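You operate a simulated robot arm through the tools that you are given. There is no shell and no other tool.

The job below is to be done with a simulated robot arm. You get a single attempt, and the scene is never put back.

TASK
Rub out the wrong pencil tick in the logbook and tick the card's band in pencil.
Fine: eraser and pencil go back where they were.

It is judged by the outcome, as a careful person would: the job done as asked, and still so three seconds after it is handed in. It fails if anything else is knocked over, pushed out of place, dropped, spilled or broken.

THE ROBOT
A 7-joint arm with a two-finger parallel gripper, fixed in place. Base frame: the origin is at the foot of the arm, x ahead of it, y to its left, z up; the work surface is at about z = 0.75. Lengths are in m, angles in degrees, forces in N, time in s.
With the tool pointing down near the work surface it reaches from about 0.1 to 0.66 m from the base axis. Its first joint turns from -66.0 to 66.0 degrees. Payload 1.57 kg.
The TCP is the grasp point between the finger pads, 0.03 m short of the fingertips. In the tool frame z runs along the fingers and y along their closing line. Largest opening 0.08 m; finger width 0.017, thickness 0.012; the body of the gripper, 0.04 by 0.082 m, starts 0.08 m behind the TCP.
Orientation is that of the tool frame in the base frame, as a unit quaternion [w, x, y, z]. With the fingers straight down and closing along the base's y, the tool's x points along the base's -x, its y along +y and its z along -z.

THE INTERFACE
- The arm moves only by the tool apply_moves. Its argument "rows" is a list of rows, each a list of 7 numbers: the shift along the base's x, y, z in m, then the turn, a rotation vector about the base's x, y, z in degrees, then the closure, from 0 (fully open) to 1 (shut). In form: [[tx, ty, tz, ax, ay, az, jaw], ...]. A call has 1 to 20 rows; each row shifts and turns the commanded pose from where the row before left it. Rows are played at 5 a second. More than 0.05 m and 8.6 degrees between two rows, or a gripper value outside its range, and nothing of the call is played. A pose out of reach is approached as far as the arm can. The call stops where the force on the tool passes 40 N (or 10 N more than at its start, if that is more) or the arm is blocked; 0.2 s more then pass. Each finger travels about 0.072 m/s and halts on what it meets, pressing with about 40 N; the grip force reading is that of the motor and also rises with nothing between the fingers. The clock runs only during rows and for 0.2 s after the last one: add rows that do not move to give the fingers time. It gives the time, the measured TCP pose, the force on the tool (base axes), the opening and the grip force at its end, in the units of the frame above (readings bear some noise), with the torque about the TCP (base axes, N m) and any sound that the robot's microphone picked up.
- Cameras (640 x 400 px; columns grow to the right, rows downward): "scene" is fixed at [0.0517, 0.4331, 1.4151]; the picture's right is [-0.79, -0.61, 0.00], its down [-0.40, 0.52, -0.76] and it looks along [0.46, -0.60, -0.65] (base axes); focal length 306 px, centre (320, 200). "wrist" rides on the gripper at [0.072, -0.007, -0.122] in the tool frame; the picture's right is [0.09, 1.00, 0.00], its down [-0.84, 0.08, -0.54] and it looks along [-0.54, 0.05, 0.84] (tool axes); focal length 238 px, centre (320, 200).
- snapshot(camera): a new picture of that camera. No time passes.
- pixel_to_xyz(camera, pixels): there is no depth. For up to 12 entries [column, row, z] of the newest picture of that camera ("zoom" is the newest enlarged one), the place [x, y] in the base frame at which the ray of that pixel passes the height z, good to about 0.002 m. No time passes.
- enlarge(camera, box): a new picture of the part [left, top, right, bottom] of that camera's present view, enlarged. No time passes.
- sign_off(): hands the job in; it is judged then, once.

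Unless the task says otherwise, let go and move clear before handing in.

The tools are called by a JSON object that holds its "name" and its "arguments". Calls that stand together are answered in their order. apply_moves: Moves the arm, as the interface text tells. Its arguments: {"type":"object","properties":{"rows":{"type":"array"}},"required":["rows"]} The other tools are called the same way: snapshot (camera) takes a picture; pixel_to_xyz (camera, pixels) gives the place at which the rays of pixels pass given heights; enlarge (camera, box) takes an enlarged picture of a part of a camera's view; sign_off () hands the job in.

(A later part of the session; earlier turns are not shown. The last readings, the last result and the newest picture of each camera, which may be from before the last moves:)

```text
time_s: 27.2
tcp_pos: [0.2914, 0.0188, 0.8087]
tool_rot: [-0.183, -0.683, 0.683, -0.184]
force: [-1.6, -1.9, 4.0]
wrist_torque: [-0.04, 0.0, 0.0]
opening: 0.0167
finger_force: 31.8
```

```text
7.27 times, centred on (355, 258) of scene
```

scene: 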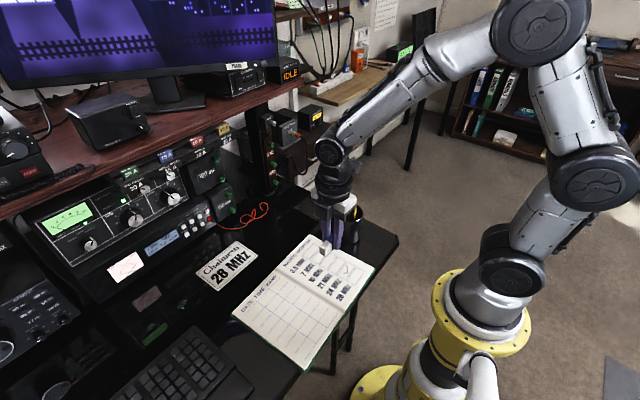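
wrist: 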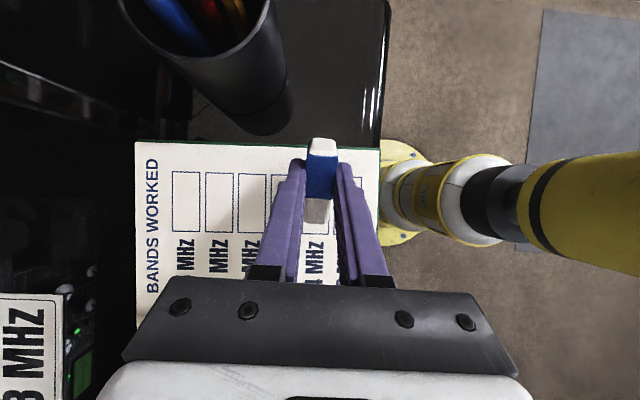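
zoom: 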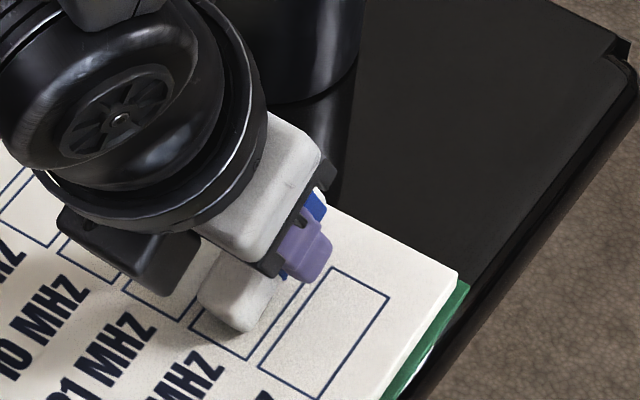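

Light 4 N contact. A couple more passes over the box at slightly different x to be thorough, then lift and look.

{"name": "apply_moves", "arguments": {"rows": [[-0.003, -0.003, 0, 0, 0, 0, 1], [0, -0.008, -0.0001, 0, 0, 0, 1], [0, -0.008, 0, 0, 0, 0, 1], [0, -0.008, 0, 0, 0, 0, 1], [0, -0.006, 0, 0, 0, 0, 1], [0.004, 0, 0, 0, 0, 0, 1], [0.003, 0.007, 0, 0, 0, 0, 1], [0, 0.008, 0, 0, 0, 0, 1], [0, 0.008, 0, 0, 0, 0, 1], [0, 0.007, 0, 0, 0, 0, 1], [-0.004, 0, 0, 0, 0, 0, 1], [0, -0.006, 0, 0, 0, 0, 1], [0, 0, 0.01, 0, 0, 0, 1], [0, 0, 0.03, 0, 0, 0, 1], [0, 0.03, 0.03, 0, 0, 0, 1], [0, 0.03, 0.03, 0, 0, 0, 1], [0, 0, 0, 0, 0, 0, 1]]}}

{"name": "enlarge", "arguments": {"camera": "scene", "box": [320, 230, 390, 285]}}

{"name": "snapshot", "arguments": {"camera": "scene"}}

{"name": "snapshot", "arguments": {"camera": "wrist"}}

```text
time_s: 30.8
tcp_pos: [0.2918, 0.0694, 0.9083]
tool_rot: [-0.183, -0.682, 0.684, -0.183]
force: [-0.2, 0.3, -0.6]
wrist_torque: [0.03, -0.01, -0.02]
opening: 0.0169
finger_force: 32.2
```

```text
7.27 times, centred on (355, 258) of scene
```

zoom: 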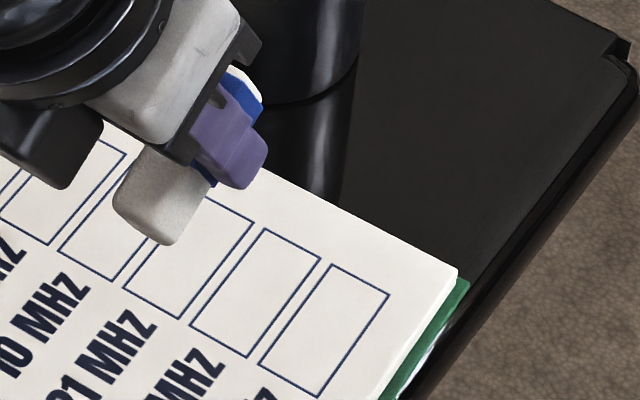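

```text
taken
```

scene: 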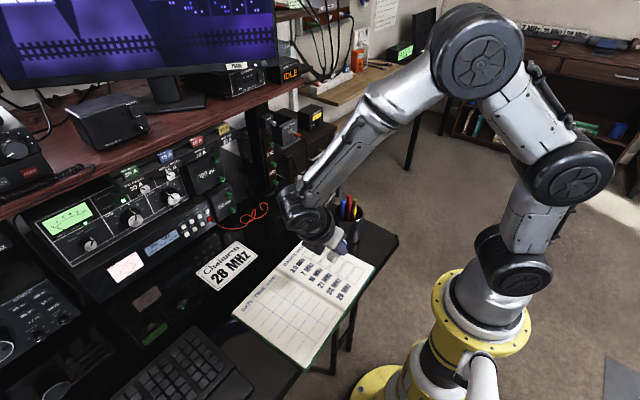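

```text
taken
```

wrist: 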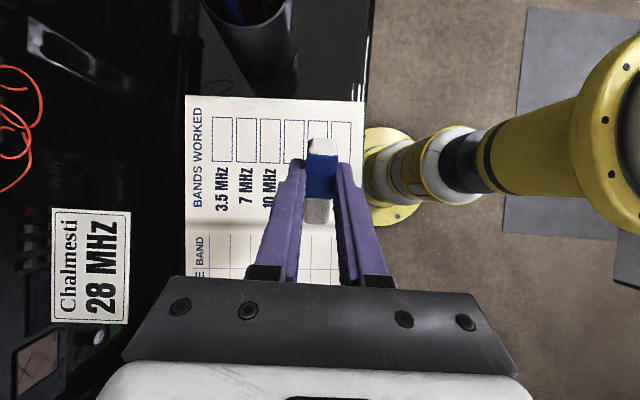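

The 24 MHz box is now clean and the book is unmoved. I'll untilt and carry the eraser back above its spot, still upright on edge.

{"name": "apply_moves", "arguments": {"rows": [[0.0221, 0.02885, 0.0052, 7.5, 0, 0, 1], [0.0221, 0.02885, 0.0052, 7.5, 0, 0, 1], [0.0221, 0.02885, 0.0052, 7.5, 0, 0, 1], [0.0221, 0.02885, 0.0052, 7.5, 0, 0, 1], [0.0221, 0.02885, 0.0015, 0, 0, 0, 1], [0.0221, 0.02885, 0, 0, 0, 0, 1], [0.0221, 0.02885, 0, 0, 0, 0, 1], [0.0221, 0.02885, 0, 0, 0, 0, 1], [0.0221, 0.02885, 0, 0, 0, 0, 1], [0.0221, 0.02885, 0, 0, 0, 0, 1], [0, 0, -0.04, 0, 0, 0, 1], [0, 0, 0, 0, 0, 0, 1], [0, 0, 0, 0, 0, 0, 1]]}}

{"name": "snapshot", "arguments": {"camera": "wrist"}}

{"name": "enlarge", "arguments": {"camera": "scene", "box": [130, 260, 230, 345]}}

```text
time_s: 33.6
tcp_pos: [0.515, 0.3605, 0.8886]
tool_rot: [0.001, -0.706, 0.708, 0.0]
force: [-0.1, -0.1, -0.9]
wrist_torque: [-0.03, 0.01, 0.01]
opening: 0.0168
finger_force: 32.2
```

```text
taken
```

wrist: 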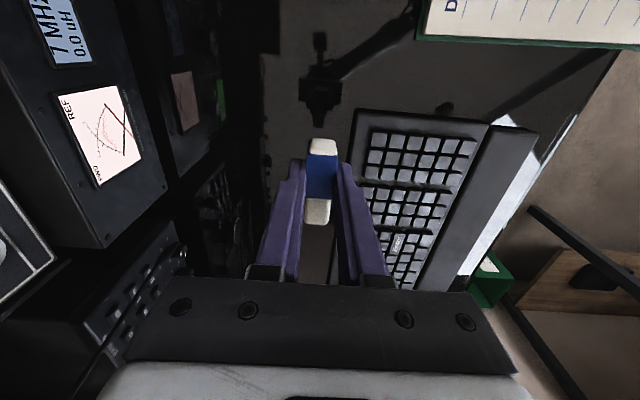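

```text
4.71 times, centred on (180, 302) of scene
```

zoom: 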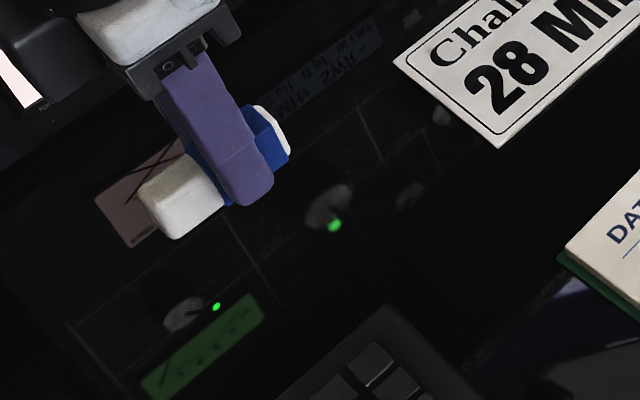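

Eraser is held over its spot. I'll triangulate the keyboard corner to know its height before lowering next to it.

{"name": "pixel_to_xyz", "arguments": {"camera": "zoom", "pixels": [[388, 305, 0.76], [388, 305, 0.77], [388, 305, 0.78], [388, 305, 0.79]]}}

{"name": "enlarge", "arguments": {"camera": "wrist", "box": [310, 90, 410, 190]}}

```text
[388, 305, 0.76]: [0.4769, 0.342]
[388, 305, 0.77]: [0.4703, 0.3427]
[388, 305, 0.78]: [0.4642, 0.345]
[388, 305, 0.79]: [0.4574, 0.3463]
```

```text
4.00 times, centred on (360, 140) of wrist
```

zoom: 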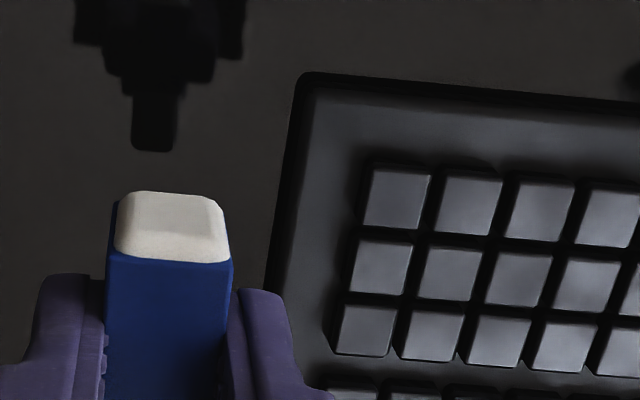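

{"name": "pixel_to_xyz", "arguments": {"camera": "zoom", "pixels": [[308, 82, 0.75], [308, 82, 0.76], [308, 82, 0.77], [308, 82, 0.78], [270, 280, 0.75], [288, 280, 0.765]]}}

```text
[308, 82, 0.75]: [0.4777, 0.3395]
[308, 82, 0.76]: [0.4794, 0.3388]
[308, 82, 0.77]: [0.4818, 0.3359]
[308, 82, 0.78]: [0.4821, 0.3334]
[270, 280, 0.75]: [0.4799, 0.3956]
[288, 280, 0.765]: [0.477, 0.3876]
```

The keyboard rim is at x≈0.479 and only ~0.76 high, so there is room. I'll lower the eraser on its edge to the desk.

{"name": "apply_moves", "arguments": {"rows": [[0, 0, -0.035, 0, 0, 0, 1], [0, 0, -0.035, 0, 0, 0, 1], [0, 0, -0.02, 0, 0, 0, 1], [0, 0, -0.008, 0, 0, 0, 1], [0, 0, -0.005, 0, 0, 0, 1], [0, 0, -0.001, 0, 0, 0, 1], [0, 0, 0, 0, 0, 0, 1]]}}

{"name": "enlarge", "arguments": {"camera": "scene", "box": [140, 280, 220, 345]}}

```text
time_s: 35.2
tcp_pos: [0.5127, 0.3594, 0.7867]
tool_rot: [0.0, -0.706, 0.708, -0.001]
force: [-0.2, 0.0, 0.5]
wrist_torque: [-0.01, -0.01, -0.01]
opening: 0.0169
finger_force: 32.1
```

```text
6.15 times, centred on (180, 312) of scene
```

zoom: 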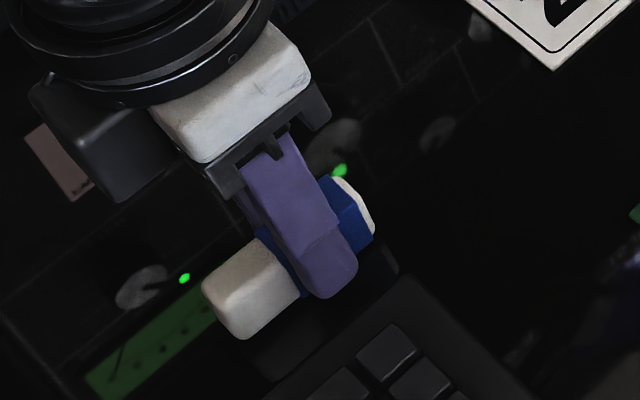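

Almost touching. Lower the last millimetre, then open just a little (28 mm).

{"name": "apply_moves", "arguments": {"rows": [[0, 0, -0.001, 0, 0, 0, 1], [0, 0, 0, 0, 0, 0, 1]]}}

{"name": "apply_moves", "arguments": {"rows": [[0, 0, 0, 0, 0, 0, 0.77], [0, 0, 0, 0, 0, 0, 0.7], [0, 0, 0, 0, 0, 0, 0.67], [0, 0, 0, 0, 0, 0, 0.67], [0, 0, 0, 0, 0, 0, 0.67]]}}

{"name": "enlarge", "arguments": {"camera": "scene", "box": [140, 280, 220, 345]}}

{"name": "enlarge", "arguments": {"camera": "wrist", "box": [250, 100, 400, 220]}}

```text
time_s: 35.8
tcp_pos: [0.513, 0.3574, 0.7866]
tool_rot: [0.001, -0.707, 0.707, -0.001]
force: [-0.5, 1.0, -0.8]
wrist_torque: [0.0, 0.0, 0.01]
opening: 0.0167
finger_force: 31.9
```

```text
time_s: 37.0
tcp_pos: [0.5118, 0.3581, 0.7864]
tool_rot: [0.001, -0.706, 0.708, -0.002]
force: [-0.7, -0.2, 0.5]
wrist_torque: [0.0, -0.01, 0.02]
opening: 0.0264
finger_force: 0.1
```

```text
6.15 times, centred on (180, 312) of scene
```

zoom: 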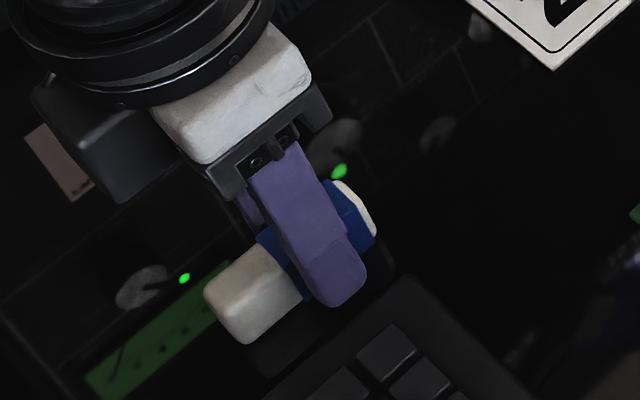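

```text
3.33 times, centred on (325, 160) of wrist
```

zoom: 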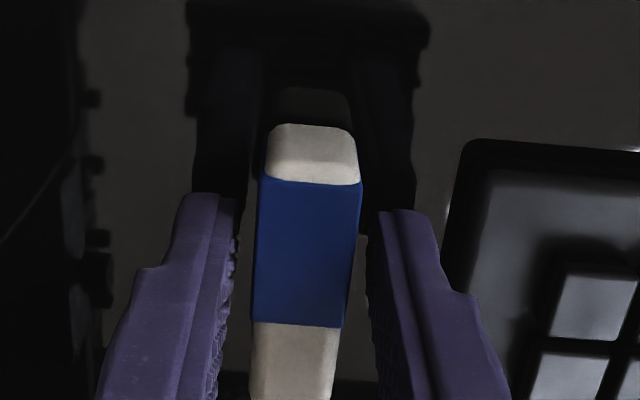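

The eraser stands released between the fingers (zoom (300,250)). I'll raise the tips to near its top, widen while keeping the −x finger in place, and gently push it over toward +x so it lies flat again.

{"name": "apply_moves", "arguments": {"rows": [[0, 0, 0.006, 0, 0, 0, 0.67], [0, 0, 0.005, 0, 0, 0, 0.67], [0.0042, 0, 0, 0, 0, 0, 0.565], [0.0042, 0, 0, 0, 0, 0, 0.46], [0.0042, 0, 0, 0, 0, 0, 0.355], [0.0042, 0, 0, 0, 0, 0, 0.25], [0, 0, 0, 0, 0, 0, 0.25], [0.002, 0, 0, 0, 0, 0, 0.25], [0.002, 0, 0, 0, 0, 0, 0.25], [0.002, 0, 0, 0, 0, 0, 0.25], [0.002, 0, 0, 0, 0, 0, 0.25], [0.002, 0, 0, 0, 0, 0, 0.25], [0, 0, 0, 0, 0, 0, 0.25]]}}

{"name": "enlarge", "arguments": {"camera": "scene", "box": [140, 280, 220, 345]}}

{"name": "enlarge", "arguments": {"camera": "wrist", "box": [250, 100, 400, 220]}}

```text
time_s: 39.8
tcp_pos: [0.5408, 0.3584, 0.796]
tool_rot: [0.001, -0.707, 0.707, -0.001]
force: [-1.3, -0.9, -0.8]
wrist_torque: [0.0, 0.0, 0.0]
opening: 0.0605
finger_force: 0.1
```

```text
6.15 times, centred on (180, 312) of scene
```

zoom: 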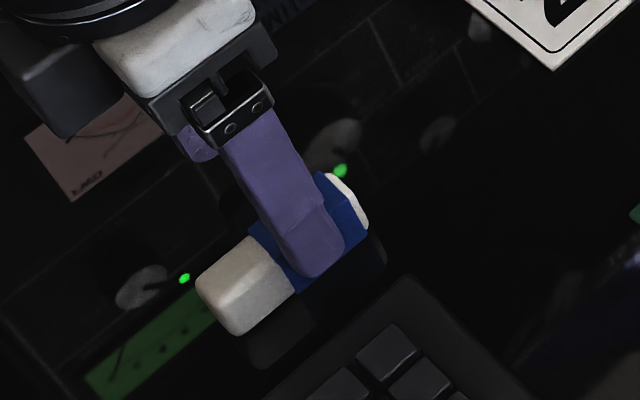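

```text
3.33 times, centred on (325, 160) of wrist
```

zoom: 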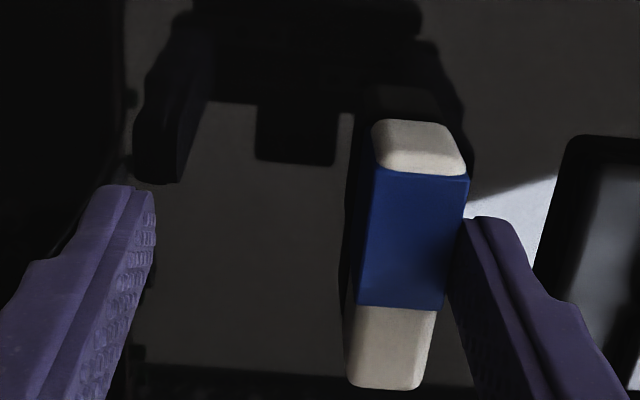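

The finger is in contact and the eraser has started moving. I'll push another 6 mm and look again.

{"name": "apply_moves", "arguments": {"rows": [[0.002, 0, 0, 0, 0, 0, 0.25], [0.002, 0, 0, 0, 0, 0, 0.25], [0.002, 0, 0, 0, 0, 0, 0.25], [0, 0, 0, 0, 0, 0, 0.25]]}}

{"name": "enlarge", "arguments": {"camera": "scene", "box": [140, 280, 220, 345]}}

{"name": "enlarge", "arguments": {"camera": "wrist", "box": [250, 100, 400, 220]}}

```text
time_s: 40.8
tcp_pos: [0.5456, 0.3579, 0.7961]
tool_rot: [0.001, -0.707, 0.707, 0.0]
force: [-0.8, -0.4, -0.1]
wrist_torque: [0.01, 0.02, 0.03]
opening: 0.0603
finger_force: 0.3
```

```text
6.15 times, centred on (180, 312) of scene
```

zoom: 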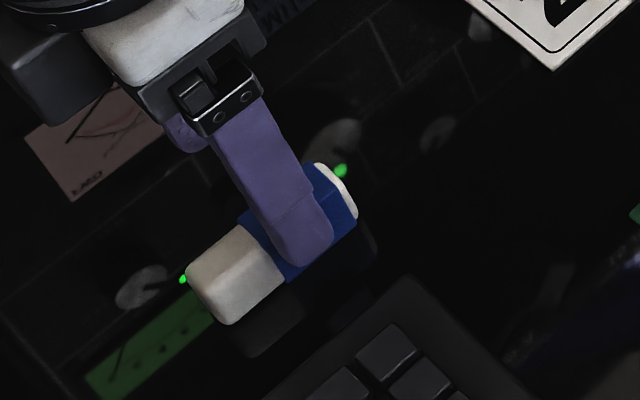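

```text
3.33 times, centred on (325, 160) of wrist
```

zoom: 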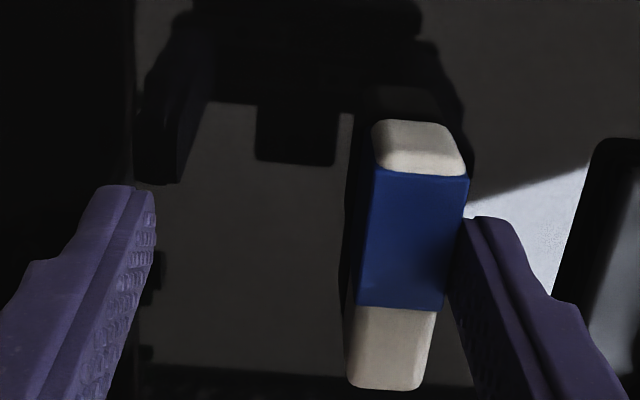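

The eraser only slid (desk friction is low), so pushing won't lay it down. Instead I'll regrip it on edge with more protruding, tilt the gripper ~48° about y, and let it down onto its broad face.

{"name": "apply_moves", "arguments": {"rows": [[-0.008, 0, 0, 0, 0, 0, 0.25], [-0.008, 0, 0, 0, 0, 0, 0.25], [-0.0058, 0, 0, 0, 0, 0, 0.4], [0, 0, -0.004, 0, 0, 0, 0.5], [0, 0, -0.003, 0, 0, 0, 0.5], [0, 0, 0, 0, 0, 0, 0.65], [0, 0, 0, 0, 0, 0, 0.75], [0, 0, 0, 0, 0, 0, 0.85], [0, 0, 0, 0, 0, 0, 1], [0, 0, 0, 0, 0, 0, 1]]}}

{"name": "enlarge", "arguments": {"camera": "scene", "box": [140, 280, 220, 345]}}

{"name": "enlarge", "arguments": {"camera": "wrist", "box": [250, 100, 400, 220]}}

```text
time_s: 43.0
tcp_pos: [0.5244, 0.3575, 0.79]
tool_rot: [0.001, -0.706, 0.708, -0.001]
force: [-0.2, -0.5, 1.2]
wrist_torque: [-0.02, -0.01, -0.02]
opening: 0.017
finger_force: 31.9
```

```text
6.15 times, centred on (180, 312) of scene
```

zoom: 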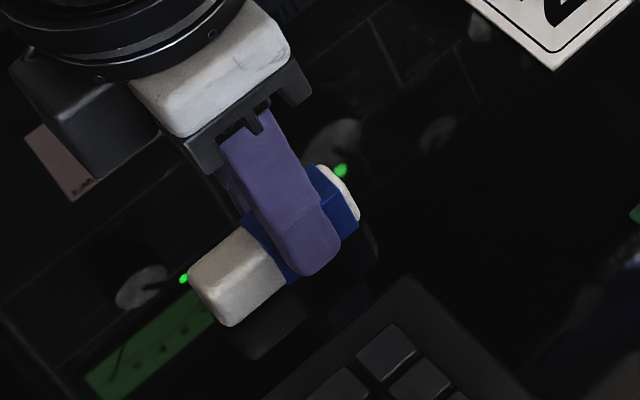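

```text
3.33 times, centred on (325, 160) of wrist
```

zoom: 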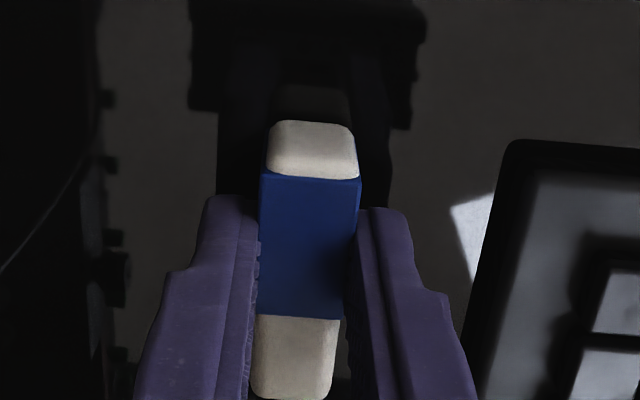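

Regripped at 17 mm. I'll lift, tilt 48° about y (fingertips outward), and check.

{"name": "apply_moves", "arguments": {"rows": [[0, 0, 0.005, 0, 0, 0, 1], [0, 0, 0.015, 0, 0, 0, 1], [0, 0, 0.03, 0, 0, 0, 1], [0, 0, 0.021, 0, 0, 0, 1], [0, 0, 0, 0, -8, 0, 1], [0, 0, 0, 0, -8, 0, 1], [-0.004, 0, 0, 0, -8, 0, 1], [-0.004, 0, 0, 0, -8, 0, 1], [-0.004, 0, 0, 0, -8, 0, 1], [-0.002, 0, 0, 0, -8, 0, 1], [0, 0, 0, 0, 0, 0, 1], [0, 0, 0, 0, 0, 0, 1]]}}

{"name": "enlarge", "arguments": {"camera": "scene", "box": [120, 230, 260, 345]}}

{"name": "snapshot", "arguments": {"camera": "wrist"}}

{"name": "snapshot", "arguments": {"camera": "scene"}}

```text
time_s: 45.6
tcp_pos: [0.5094, 0.3576, 0.8602]
tool_rot: [0.289, -0.646, 0.646, -0.287]
force: [-0.1, -0.1, 0.4]
wrist_torque: [0.03, 0.06, -0.01]
opening: 0.0168
finger_force: 31.6
```

```text
3.48 times, centred on (190, 288) of scene
```

zoom: 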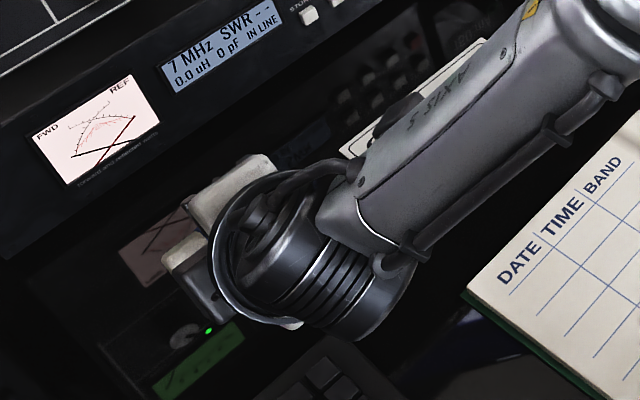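

```text
taken
```

wrist: 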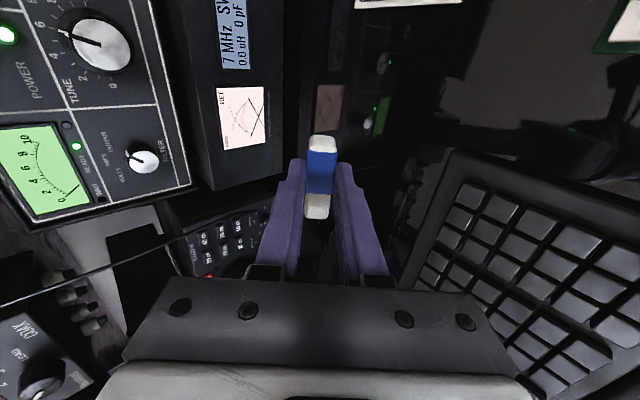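

```text
taken
```

scene: 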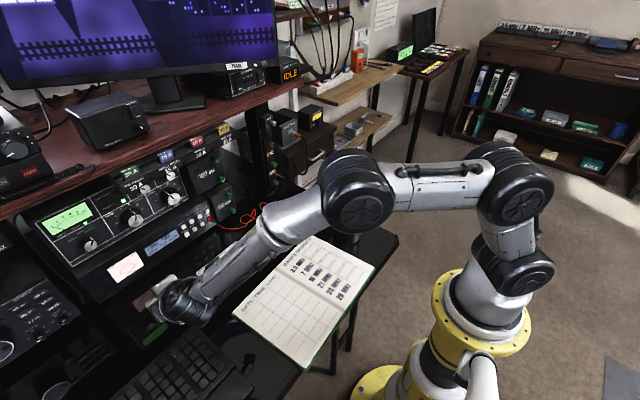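

Eraser is held, tilted 48°. Before lowering I'll check where the wrist ball (scene (187,303)) is relative to the keyboard.

{"name": "pixel_to_xyz", "arguments": {"camera": "scene", "pixels": [[187, 303, 0.95], [187, 303, 0.98], [187, 303, 1.0], [187, 303, 1.02]]}}

{"name": "apply_moves", "arguments": {"rows": [[0, 0, -0.02, 0, 0, 0, 1], [0, 0, -0.02, 0, 0, 0, 1], [0, 0, -0.015, 0, 0, 0, 1], [0, 0, -0.008, 0, 0, 0, 1], [0, 0, 0, 0, 0, 0, 1]]}}

{"name": "snapshot", "arguments": {"camera": "scene"}}

{"name": "enlarge", "arguments": {"camera": "wrist", "box": [230, 100, 430, 240]}}

```text
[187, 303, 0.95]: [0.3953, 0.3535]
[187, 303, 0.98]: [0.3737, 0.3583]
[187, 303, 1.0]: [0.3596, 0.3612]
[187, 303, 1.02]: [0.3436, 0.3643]
```

```text
time_s: 46.8
tcp_pos: [0.5107, 0.3575, 0.7983]
tool_rot: [0.288, -0.645, 0.647, -0.288]
force: [-0.4, -0.5, -0.7]
wrist_torque: [-0.02, 0.0, -0.02]
opening: 0.0167
finger_force: 31.6
```

```text
taken
```

scene: 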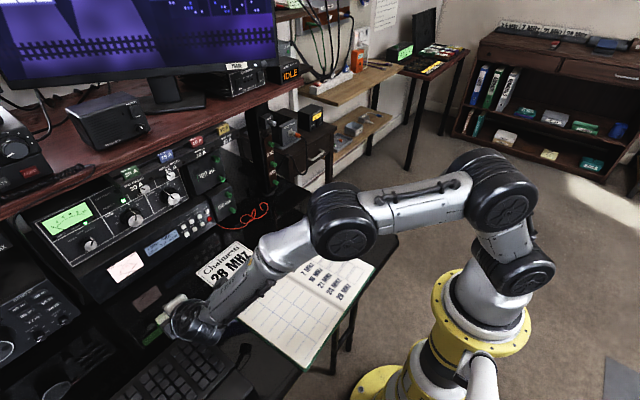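

```text
2.86 times, centred on (330, 170) of wrist
```

zoom: 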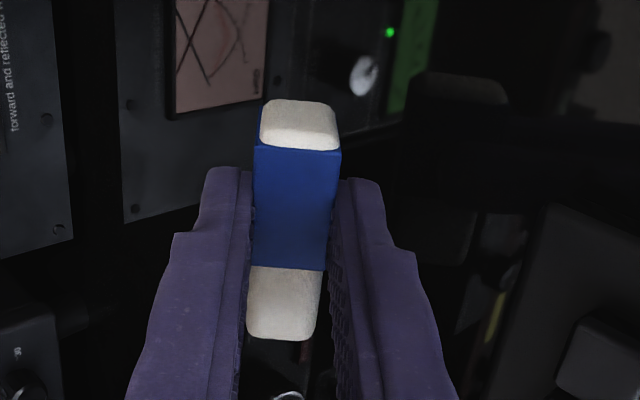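

Clear so far. I'll lower toward contact in small steps.

{"name": "apply_moves", "arguments": {"rows": [[0, 0, -0.004, 0, 0, 0, 1], [0, 0, -0.003, 0, 0, 0, 1], [0, 0, -0.002, 0, 0, 0, 1], [0, 0, 0, 0, 0, 0, 1]]}}

{"name": "apply_moves", "arguments": {"rows": [[0, 0, -0.001, 0, 0, 0, 1], [0, 0, 0, 0, 0, 0, 1]]}}

{"name": "apply_moves", "arguments": {"rows": [[0, 0, -0.001, 0, 0, 0, 1], [0, 0, 0, 0, 0, 0, 1]]}}

```text
time_s: 47.8
tcp_pos: [0.5088, 0.3581, 0.7882]
tool_rot: [0.288, -0.645, 0.647, -0.287]
force: [-0.8, 0.2, 0.3]
wrist_torque: [-0.01, -0.01, -0.01]
opening: 0.0169
finger_force: 31.4
```

```text
time_s: 48.4
tcp_pos: [0.5088, 0.3574, 0.7874]
tool_rot: [-0.288, 0.646, -0.646, 0.287]
force: [-0.7, 0.2, -1.1]
wrist_torque: [-0.04, 0.01, -0.01]
opening: 0.0169
finger_force: 32.3
```

```text
time_s: 49.0
tcp_pos: [0.5104, 0.3576, 0.7873]
tool_rot: [-0.29, 0.646, -0.645, 0.288]
force: [0.4, 0.7, -0.4]
wrist_torque: [0.02, 0.01, -0.04]
opening: 0.0168
finger_force: 31.8
```

No contact yet at z 0.786; continue 1 mm at a time.

{"name": "apply_moves", "arguments": {"rows": [[0, 0, -0.001, 0, 0, 0, 1], [0, 0, 0, 0, 0, 0, 1]]}}

{"name": "apply_moves", "arguments": {"rows": [[0, 0, -0.001, 0, 0, 0, 1], [0, 0, 0, 0, 0, 0, 1]]}}

```text
time_s: 49.6
tcp_pos: [0.5088, 0.3582, 0.7863]
tool_rot: [0.289, -0.646, 0.646, -0.287]
force: [-0.5, 0.3, 0.3]
wrist_torque: [0.02, -0.02, -0.04]
opening: 0.0169
finger_force: 31.7
```

```text
time_s: 50.2
tcp_pos: [0.5105, 0.3585, 0.7857]
tool_rot: [0.288, -0.645, 0.646, -0.287]
force: [-0.2, -0.8, -0.5]
wrist_torque: [-0.02, 0.01, 0.01]
opening: 0.0169
finger_force: 32.3
```

Still no contact; two more millimetres.

{"name": "apply_moves", "arguments": {"rows": [[0, 0, -0.001, 0, 0, 0, 1], [0, 0, 0, 0, 0, 0, 1]]}}

{"name": "apply_moves", "arguments": {"rows": [[0, 0, -0.001, 0, 0, 0, 1], [0, 0, 0, 0, 0, 0, 1]]}}

```text
time_s: 50.8
tcp_pos: [0.5102, 0.3583, 0.7841]
tool_rot: [0.289, -0.644, 0.646, -0.289]
force: [-8.9, -3.7, 10.4]
wrist_torque: [-0.16, 0.22, -0.03]
opening: 0.0167
finger_force: 31.4
```

```text
time_s: 51.4
tcp_pos: [0.5096, 0.3584, 0.7843]
tool_rot: [0.29, -0.644, 0.647, -0.288]
force: [-14.8, -8.6, 22.2]
wrist_torque: [-0.34, 0.34, -0.07]
opening: 0.0169
finger_force: 32.0
```

Contact at about z 0.783. I'll back off, open slightly while raising 2 mm, and look.

{"name": "apply_moves", "arguments": {"rows": [[0, 0, 0.0015, 0, 0, 0, 1], [0, 0, 0.002, 0, 0, 0, 1], [0, 0, 0, 0, 0, 0, 0.77], [0, 0, 0, 0, 0, 0, 0.74], [0, 0, 0.001, 0, 0, 0, 0.71], [0, 0, 0, 0, 0, 0, 0.71]]}}

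{"name": "enlarge", "arguments": {"camera": "wrist", "box": [230, 100, 430, 240]}}

{"name": "enlarge", "arguments": {"camera": "scene", "box": [140, 270, 240, 345]}}

```text
time_s: 52.8
tcp_pos: [0.5099, 0.3579, 0.786]
tool_rot: [0.287, -0.646, 0.647, -0.287]
force: [1.4, -0.2, 1.6]
wrist_torque: [0.01, -0.06, -0.01]
opening: 0.0211
finger_force: 0.0
```

```text
2.86 times, centred on (330, 170) of wrist
```

zoom: 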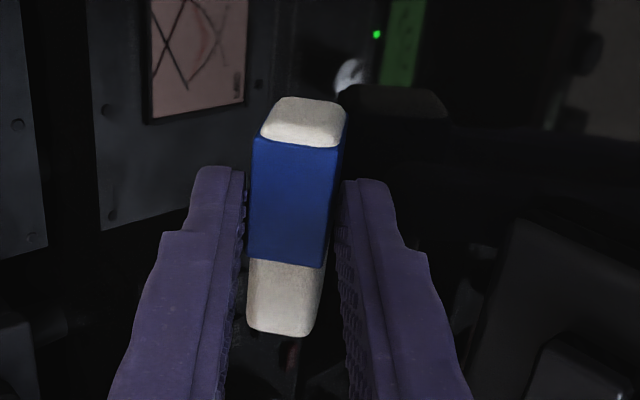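

```text
5.33 times, centred on (190, 308) of scene
```

zoom: 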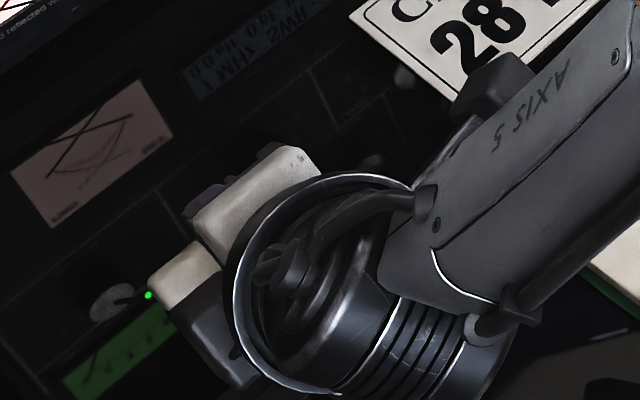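

The eraser is loose and leaning on the lower finger with its edge on the desk. I'll draw the gripper back along its own axis so the eraser settles flat.

{"name": "apply_moves", "arguments": {"rows": [[-0.003, 0, 0.0027, 0, 0, 0, 0.7], [-0.003, 0, 0.0027, 0, 0, 0, 0.69], [-0.003, 0, 0.0027, 0, 0, 0, 0.68], [-0.003, 0, 0.0027, 0, 0, 0, 0.67], [0, 0, 0, 0, 0, 0, 0.67]]}}

{"name": "enlarge", "arguments": {"camera": "wrist", "box": [230, 100, 430, 240]}}

```text
time_s: 54.0
tcp_pos: [0.4983, 0.3576, 0.7984]
tool_rot: [0.289, -0.646, 0.646, -0.288]
force: [0.3, -0.6, 0.0]
wrist_torque: [-0.01, 0.01, 0.02]
opening: 0.0262
finger_force: 0.0
```

```text
2.86 times, centred on (330, 170) of wrist
```

zoom: 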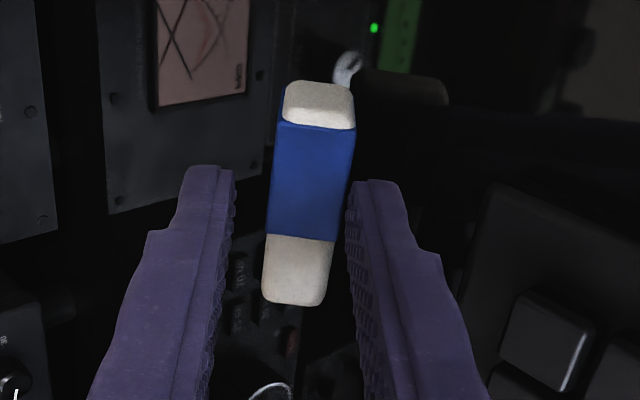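

The eraser is staying behind as the fingers withdraw, still leaning on the lower finger. Continue the withdrawal.

{"name": "apply_moves", "arguments": {"rows": [[-0.003, 0, 0.0027, 0, 0, 0, 0.67], [-0.003, 0, 0.0027, 0, 0, 0, 0.67], [-0.003, 0, 0.0027, 0, 0, 0, 0.67], [-0.004, 0, 0.004, 0, 0, 0, 0.67], [-0.004, 0, 0.01, 0, 0, 0, 0.67], [0, 0, 0.02, 0, 0, 0, 0.67], [0, 0, 0.02, 0, 0, 0, 0.67], [0, 0, 0, 0, 0, 0, 0.67]]}}

{"name": "enlarge", "arguments": {"camera": "wrist", "box": [230, 50, 430, 190]}}

{"name": "snapshot", "arguments": {"camera": "scene"}}

```text
time_s: 55.8
tcp_pos: [0.4791, 0.3593, 0.86]
tool_rot: [0.289, -0.644, 0.647, -0.288]
force: [0.6, 0.0, 0.4]
wrist_torque: [-0.04, -0.03, 0.03]
opening: 0.0264
finger_force: 0.0
```

```text
2.86 times, centred on (330, 120) of wrist
```

zoom: 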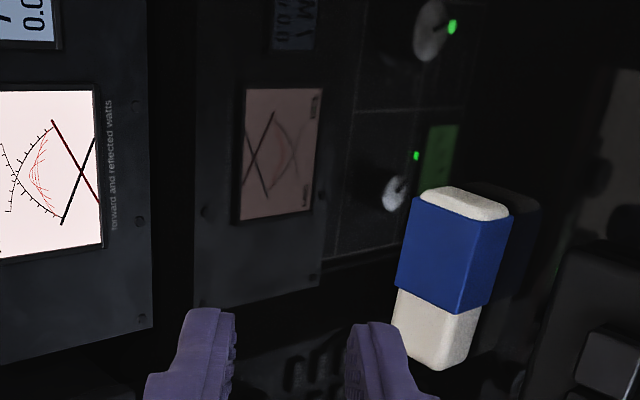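

```text
taken
```

scene: 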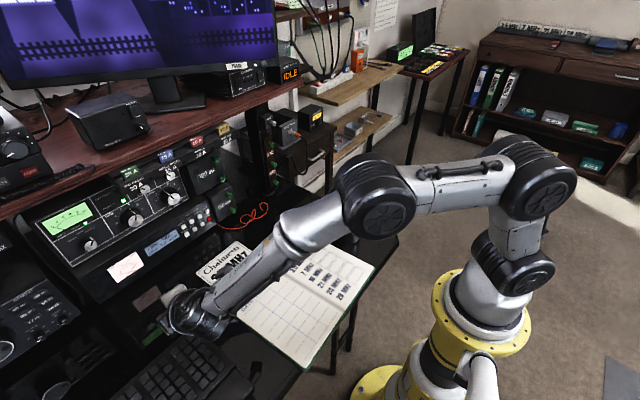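

The eraser now lies flat (zoom (455,280)). I'll raise, untilt the gripper and look from above.

{"name": "apply_moves", "arguments": {"rows": [[0, 0, 0.03, 0, 0, 0, 0.67], [0.006, 0, 0.03, 0, 8, 0, 0.6], [0.006, 0, 0.01, 0, 8, 0, 0.5], [0.006, 0, 0, 0, 8, 0, 0.45], [0.006, 0, 0, 0, 8, 0, 0.45], [0.006, 0, 0, 0, 8, 0, 0.45], [0.006, 0, 0, 0, 8, 0, 0.45], [0, 0, 0, 0, 0, 0, 0.45], [0, 0, 0, 0, 0, 0, 0.45]]}}

{"name": "enlarge", "arguments": {"camera": "wrist", "box": [270, 60, 370, 160]}}

{"name": "enlarge", "arguments": {"camera": "scene", "box": [150, 300, 200, 340]}}

```text
time_s: 57.8
tcp_pos: [0.5169, 0.3582, 0.9299]
tool_rot: [0.0, -0.707, 0.708, 0.001]
force: [0.1, -0.5, -0.4]
wrist_torque: [0.0, 0.0, 0.01]
opening: 0.0437
finger_force: 0.1
```

```text
4.00 times, centred on (320, 110) of wrist
```

zoom: 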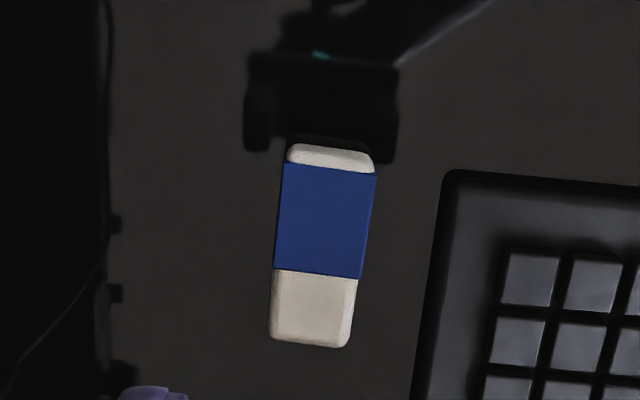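

```text
10.00 times, centred on (175, 320) of scene
```

zoom: 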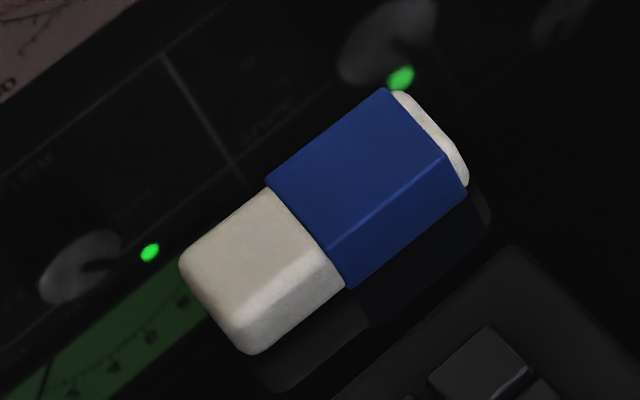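

It lies flat, almost exactly where it was (about 1.5 px off the original outline). Let me quantify the offset.

{"name": "pixel_to_xyz", "arguments": {"camera": "zoom", "pixels": [[385, 88, 0.765], [267, 183, 0.765], [180, 262, 0.765], [328, 247, 0.765], [445, 153, 0.765], [250, 355, 0.75]]}}

```text
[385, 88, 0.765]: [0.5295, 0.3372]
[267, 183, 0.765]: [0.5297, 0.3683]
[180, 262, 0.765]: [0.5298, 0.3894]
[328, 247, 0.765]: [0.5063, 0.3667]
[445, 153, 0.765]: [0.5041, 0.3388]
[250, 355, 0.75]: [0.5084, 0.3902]
```

It is about 5 mm short in x. I'll lower the jaws around it and close to 26.5 mm centred on x = 0.5215 to nudge it home without squeezing.

{"name": "apply_moves", "arguments": {"rows": [[0.0045, 0.0035, -0.04, 0, 0, 0, 0.44], [0, 0, -0.045, 0, 0, 0, 0.44], [0, 0, -0.035, 0, 0, 0, 0.44], [0, 0, -0.014, 0, 0, 0, 0.44], [0, 0, -0.0095, 0, 0, 0, 0.44], [0, 0, 0, 0, 0, 0, 0.44], [0, 0, 0, 0, 0, 0, 0.52], [0, 0, 0, 0, 0, 0, 0.57], [0, 0, 0, 0, 0, 0, 0.61], [0, 0, 0, 0, 0, 0, 0.64], [0, 0, 0, 0, 0, 0, 0.665], [0, 0, 0, 0, 0, 0, 0.665]]}}

{"name": "enlarge", "arguments": {"camera": "wrist", "box": [250, 100, 400, 220]}}

{"name": "enlarge", "arguments": {"camera": "scene", "box": [140, 280, 220, 345]}}

```text
time_s: 60.4
tcp_pos: [0.5203, 0.3622, 0.786]
tool_rot: [0.0, -0.707, 0.708, -0.001]
force: [1.2, 0.6, -0.2]
wrist_torque: [0.02, 0.0, 0.0]
opening: 0.0274
finger_force: 0.3
```

```text
3.33 times, centred on (325, 160) of wrist
```

zoom: 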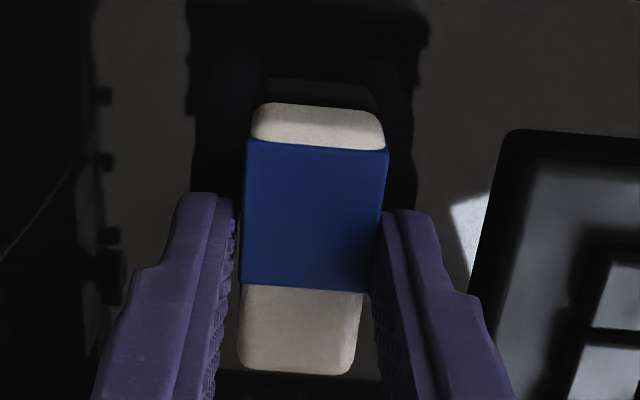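

```text
6.15 times, centred on (180, 312) of scene
```

zoom: 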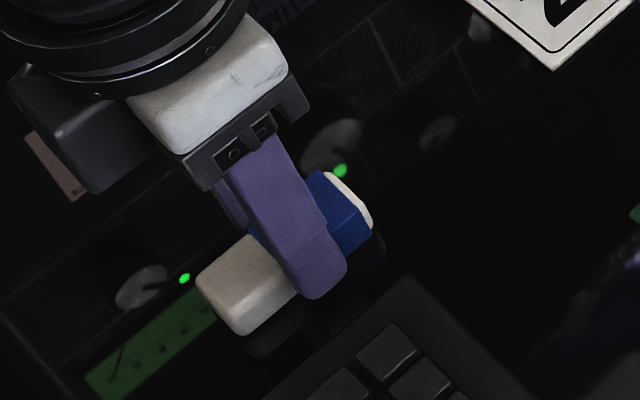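

The eraser sits squarely between the jaws. I'll open, lift straight up and verify.

{"name": "apply_moves", "arguments": {"rows": [[0, 0, 0, 0, 0, 0, 0.6], [0, 0, 0, 0, 0, 0, 0.5], [0, 0, 0, 0, 0, 0, 0.47], [0, 0, 0.02, 0, 0, 0, 0.47], [0, 0, 0.04, 0, 0, 0, 0.47], [0, 0, 0.045, 0, 0, 0, 0.47], [0, 0, 0.045, 0, 0, 0, 0.47], [0, -0.03, 0.03, 0, 0, 0, 0.47], [-0.02, -0.04, 0.02, 0, 0, 0, 0.47], [-0.02, -0.04, 0.0, 0, 0, 0, 0.47]]}}

{"name": "enlarge", "arguments": {"camera": "scene", "box": [150, 300, 200, 340]}}

```text
time_s: 62.6
tcp_pos: [0.4795, 0.2535, 0.9872]
tool_rot: [0.0, -0.706, 0.708, -0.001]
force: [-0.1, 0.1, -0.5]
wrist_torque: [0.01, 0.04, 0.02]
opening: 0.0423
finger_force: 0.0
```

```text
10.00 times, centred on (175, 320) of scene
```

zoom: 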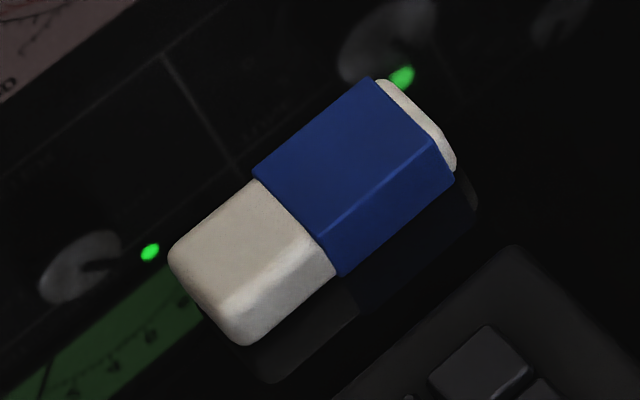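

The eraser is back exactly as it was. Next the pencil: I'll move over the cup for a look down into it.

{"name": "apply_moves", "arguments": {"rows": [[-0.015, -0.038, 0.008, 0, 0, 0, 0.47], [-0.015, -0.038, 0.008, 0, 0, 0, 0.47], [-0.015, -0.038, 0.008, 0, 0, 0, 0.47], [-0.015, -0.038, 0.008, 0, 0, 0, 0.47], [-0.015, -0.038, 0.008, 0, 0, 0, 0.47], [-0.015, -0.038, 0.008, 0, 0, 0, 0.47], [-0.015, -0.038, 0.008, 0, 0, 0, 0.47], [-0.015, -0.038, 0.008, 0, 0, 0, 0.47], [0, 0, 0, 0, 0, 0, 0.47], [0, 0, 0, 0, 0, 0, 0.47]]}}

{"name": "snapshot", "arguments": {"camera": "wrist"}}

{"name": "enlarge", "arguments": {"camera": "scene", "box": [320, 185, 380, 250]}}

```text
time_s: 64.8
tcp_pos: [0.362, -0.0518, 1.0507]
tool_rot: [0.0, -0.707, 0.708, -0.001]
force: [-0.3, 0.4, -0.1]
wrist_torque: [-0.03, -0.02, 0.0]
opening: 0.0425
finger_force: 0.0
```

```text
taken
```

wrist: 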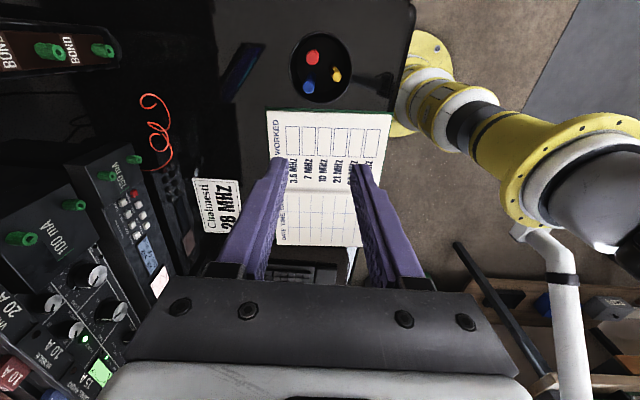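

```text
6.15 times, centred on (350, 218) of scene
```

zoom: 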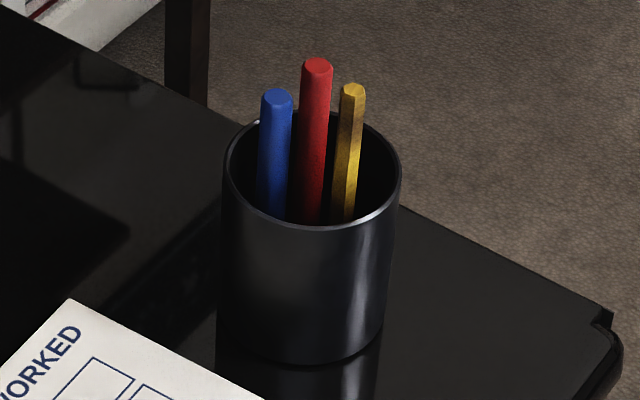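

{"name": "pixel_to_xyz", "arguments": {"camera": "zoom", "pixels": [[353, 90, 0.86], [353, 90, 0.88], [353, 90, 0.9], [353, 90, 0.92], [318, 66, 0.9], [318, 66, 0.92], [277, 96, 0.88], [277, 96, 0.9], [310, 228, 0.84], [310, 228, 0.86], [342, 215, 0.84], [300, 362, 0.75]]}}

{"name": "enlarge", "arguments": {"camera": "wrist", "box": [280, 20, 360, 110]}}

```text
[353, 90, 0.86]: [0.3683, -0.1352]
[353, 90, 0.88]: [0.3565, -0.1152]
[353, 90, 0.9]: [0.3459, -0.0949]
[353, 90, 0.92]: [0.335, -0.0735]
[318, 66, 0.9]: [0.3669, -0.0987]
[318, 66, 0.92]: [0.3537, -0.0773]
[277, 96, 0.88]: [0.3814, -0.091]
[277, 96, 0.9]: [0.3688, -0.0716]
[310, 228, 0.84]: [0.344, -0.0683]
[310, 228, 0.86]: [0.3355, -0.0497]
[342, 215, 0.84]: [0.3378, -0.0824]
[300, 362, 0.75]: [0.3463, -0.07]
```

```text
4.44 times, centred on (320, 65) of wrist
```

zoom: 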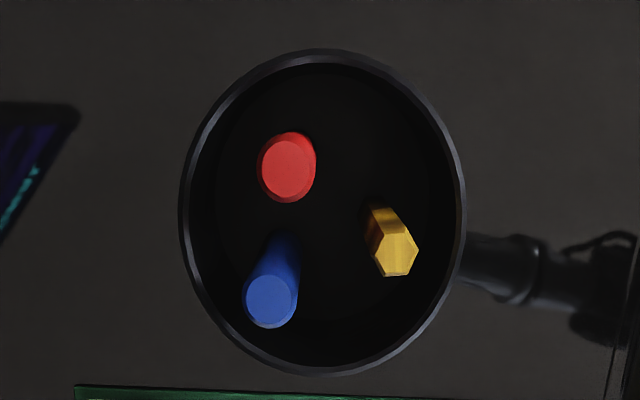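

The wrist zoom shows the hex pencil end at (400,250), red at (288,168), blue at (272,300). Triangulating these.

{"name": "pixel_to_xyz", "arguments": {"camera": "zoom", "pixels": [[400, 253, 0.86], [400, 253, 0.88], [400, 253, 0.9], [288, 168, 0.88], [288, 168, 0.9], [288, 168, 0.92], [272, 300, 0.88], [272, 300, 0.9], [180, 210, 0.84], [466, 200, 0.84], [330, 50, 0.84], [310, 375, 0.84]]}}

```text
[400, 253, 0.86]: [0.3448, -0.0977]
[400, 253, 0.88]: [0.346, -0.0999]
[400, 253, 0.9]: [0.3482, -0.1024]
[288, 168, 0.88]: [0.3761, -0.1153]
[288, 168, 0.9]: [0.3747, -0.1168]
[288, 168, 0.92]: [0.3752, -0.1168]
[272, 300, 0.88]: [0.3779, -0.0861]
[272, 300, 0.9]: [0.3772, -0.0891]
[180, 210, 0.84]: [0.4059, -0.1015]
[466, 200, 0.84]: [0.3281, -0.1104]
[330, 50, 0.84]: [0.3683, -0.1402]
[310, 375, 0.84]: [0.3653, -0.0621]
```

Pencil end is near (0.348,−0.102,0.893), rim at z≈0.84. I'll check the pencil's lean with rays through a lower visible point of the shaft in both views.

{"name": "pixel_to_xyz", "arguments": {"camera": "zoom", "pixels": [[380, 212, 0.78], [380, 212, 0.8], [380, 212, 0.82], [380, 212, 0.84], [380, 212, 0.86], [360, 205, 0.84], [418, 250, 0.893], [382, 275, 0.893]]}}

{"name": "enlarge", "arguments": {"camera": "scene", "box": [340, 190, 365, 225]}}

{"name": "enlarge", "arguments": {"camera": "wrist", "box": [325, 55, 355, 85]}}

```text
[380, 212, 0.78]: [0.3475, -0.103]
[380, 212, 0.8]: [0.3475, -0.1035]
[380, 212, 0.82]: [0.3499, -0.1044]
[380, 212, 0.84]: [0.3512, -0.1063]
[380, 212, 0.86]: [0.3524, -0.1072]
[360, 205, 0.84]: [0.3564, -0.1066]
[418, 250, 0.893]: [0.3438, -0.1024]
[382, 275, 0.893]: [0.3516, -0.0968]
```

```text
11.43 times, centred on (352, 208) of scene
```

zoom: 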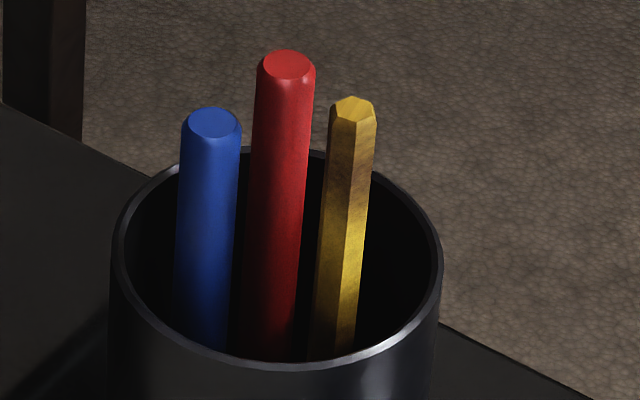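

```text
13.33 times, centred on (340, 70) of wrist
```

zoom: 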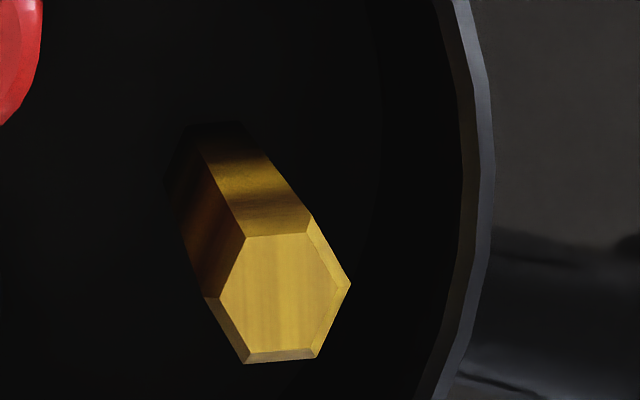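

The pencil is nearly vertical, hex flats facing ±y, so closing along base y grips flats and clears the red and blue pens. I'll turn −90° and go above the pencil.

{"name": "apply_moves", "arguments": {"rows": [[-0.0013, -0.0045, 0, 0, 0, -8.2, 0.47], [-0.0013, -0.0045, 0, 0, 0, -8.2, 0.47], [-0.0013, -0.0045, 0, 0, 0, -8.2, 0.47], [-0.0013, -0.0045, 0, 0, 0, -8.2, 0.47], [-0.0013, -0.0045, 0, 0, 0, -8.2, 0.47], [-0.0013, -0.0045, 0, 0, 0, -8.2, 0.47], [-0.0013, -0.0045, 0, 0, 0, -8.2, 0.47], [-0.0013, -0.0045, 0, 0, 0, -8.2, 0.47], [-0.0013, -0.0045, 0, 0, 0, -8.2, 0.47], [-0.0013, -0.0045, 0, 0, 0, -8.2, 0.47], [-0.0005, -0.004, 0, 0, 0, -8.0, 0.47], [0, 0, 0, 0, 0, 0, 0.55], [0, 0, -0.035, 0, 0, 0, 0.6], [0, 0, -0.035, 0, 0, 0, 0.6], [0, 0, 0, 0, 0, 0, 0.6], [0, 0, 0, 0, 0, 0, 0.6]]}}

{"name": "snapshot", "arguments": {"camera": "wrist"}}

{"name": "enlarge", "arguments": {"camera": "scene", "box": [310, 150, 400, 250]}}

```text
time_s: 68.2
tcp_pos: [0.3463, -0.1032, 0.9808]
tool_rot: [0.0, 0.001, 1.0, -0.001]
force: [-0.3, 0.7, 0.0]
wrist_torque: [0.0, 0.0, 0.0]
opening: 0.0322
finger_force: 0.0
```

```text
taken
```

wrist: 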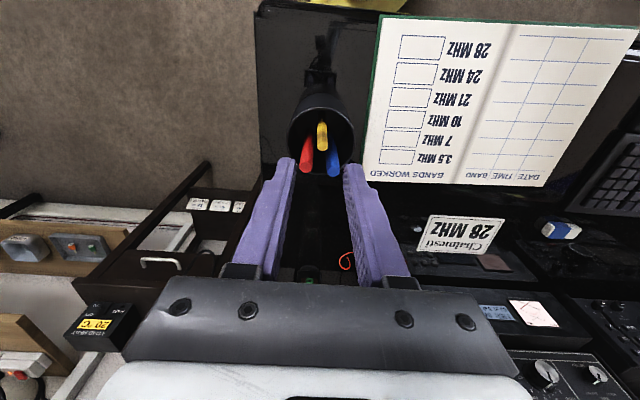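

```text
4.00 times, centred on (355, 200) of scene
```

zoom: 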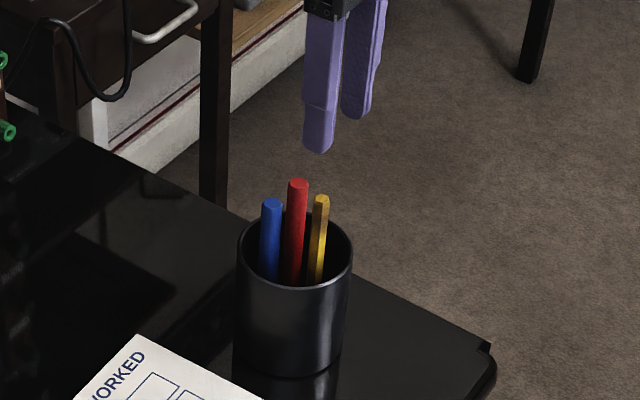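

The pencil end shows at wrist (322,128), between the finger tips at 285 and 352. I'll measure it from this view.

{"name": "enlarge", "arguments": {"camera": "wrist", "box": [280, 90, 370, 190]}}

{"name": "pixel_to_xyz", "arguments": {"camera": "wrist", "pixels": [[322, 146, 0.893], [306, 168, 0.89], [333, 171, 0.885]]}}

```text
4.00 times, centred on (325, 140) of wrist
```

zoom: 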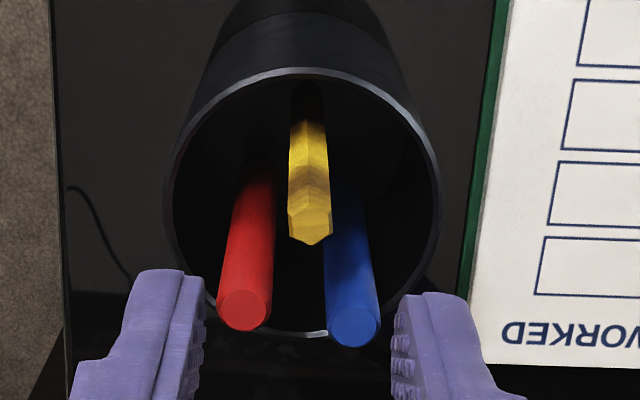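

```text
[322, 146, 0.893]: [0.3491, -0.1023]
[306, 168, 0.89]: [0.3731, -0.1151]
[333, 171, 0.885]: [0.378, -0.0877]
```

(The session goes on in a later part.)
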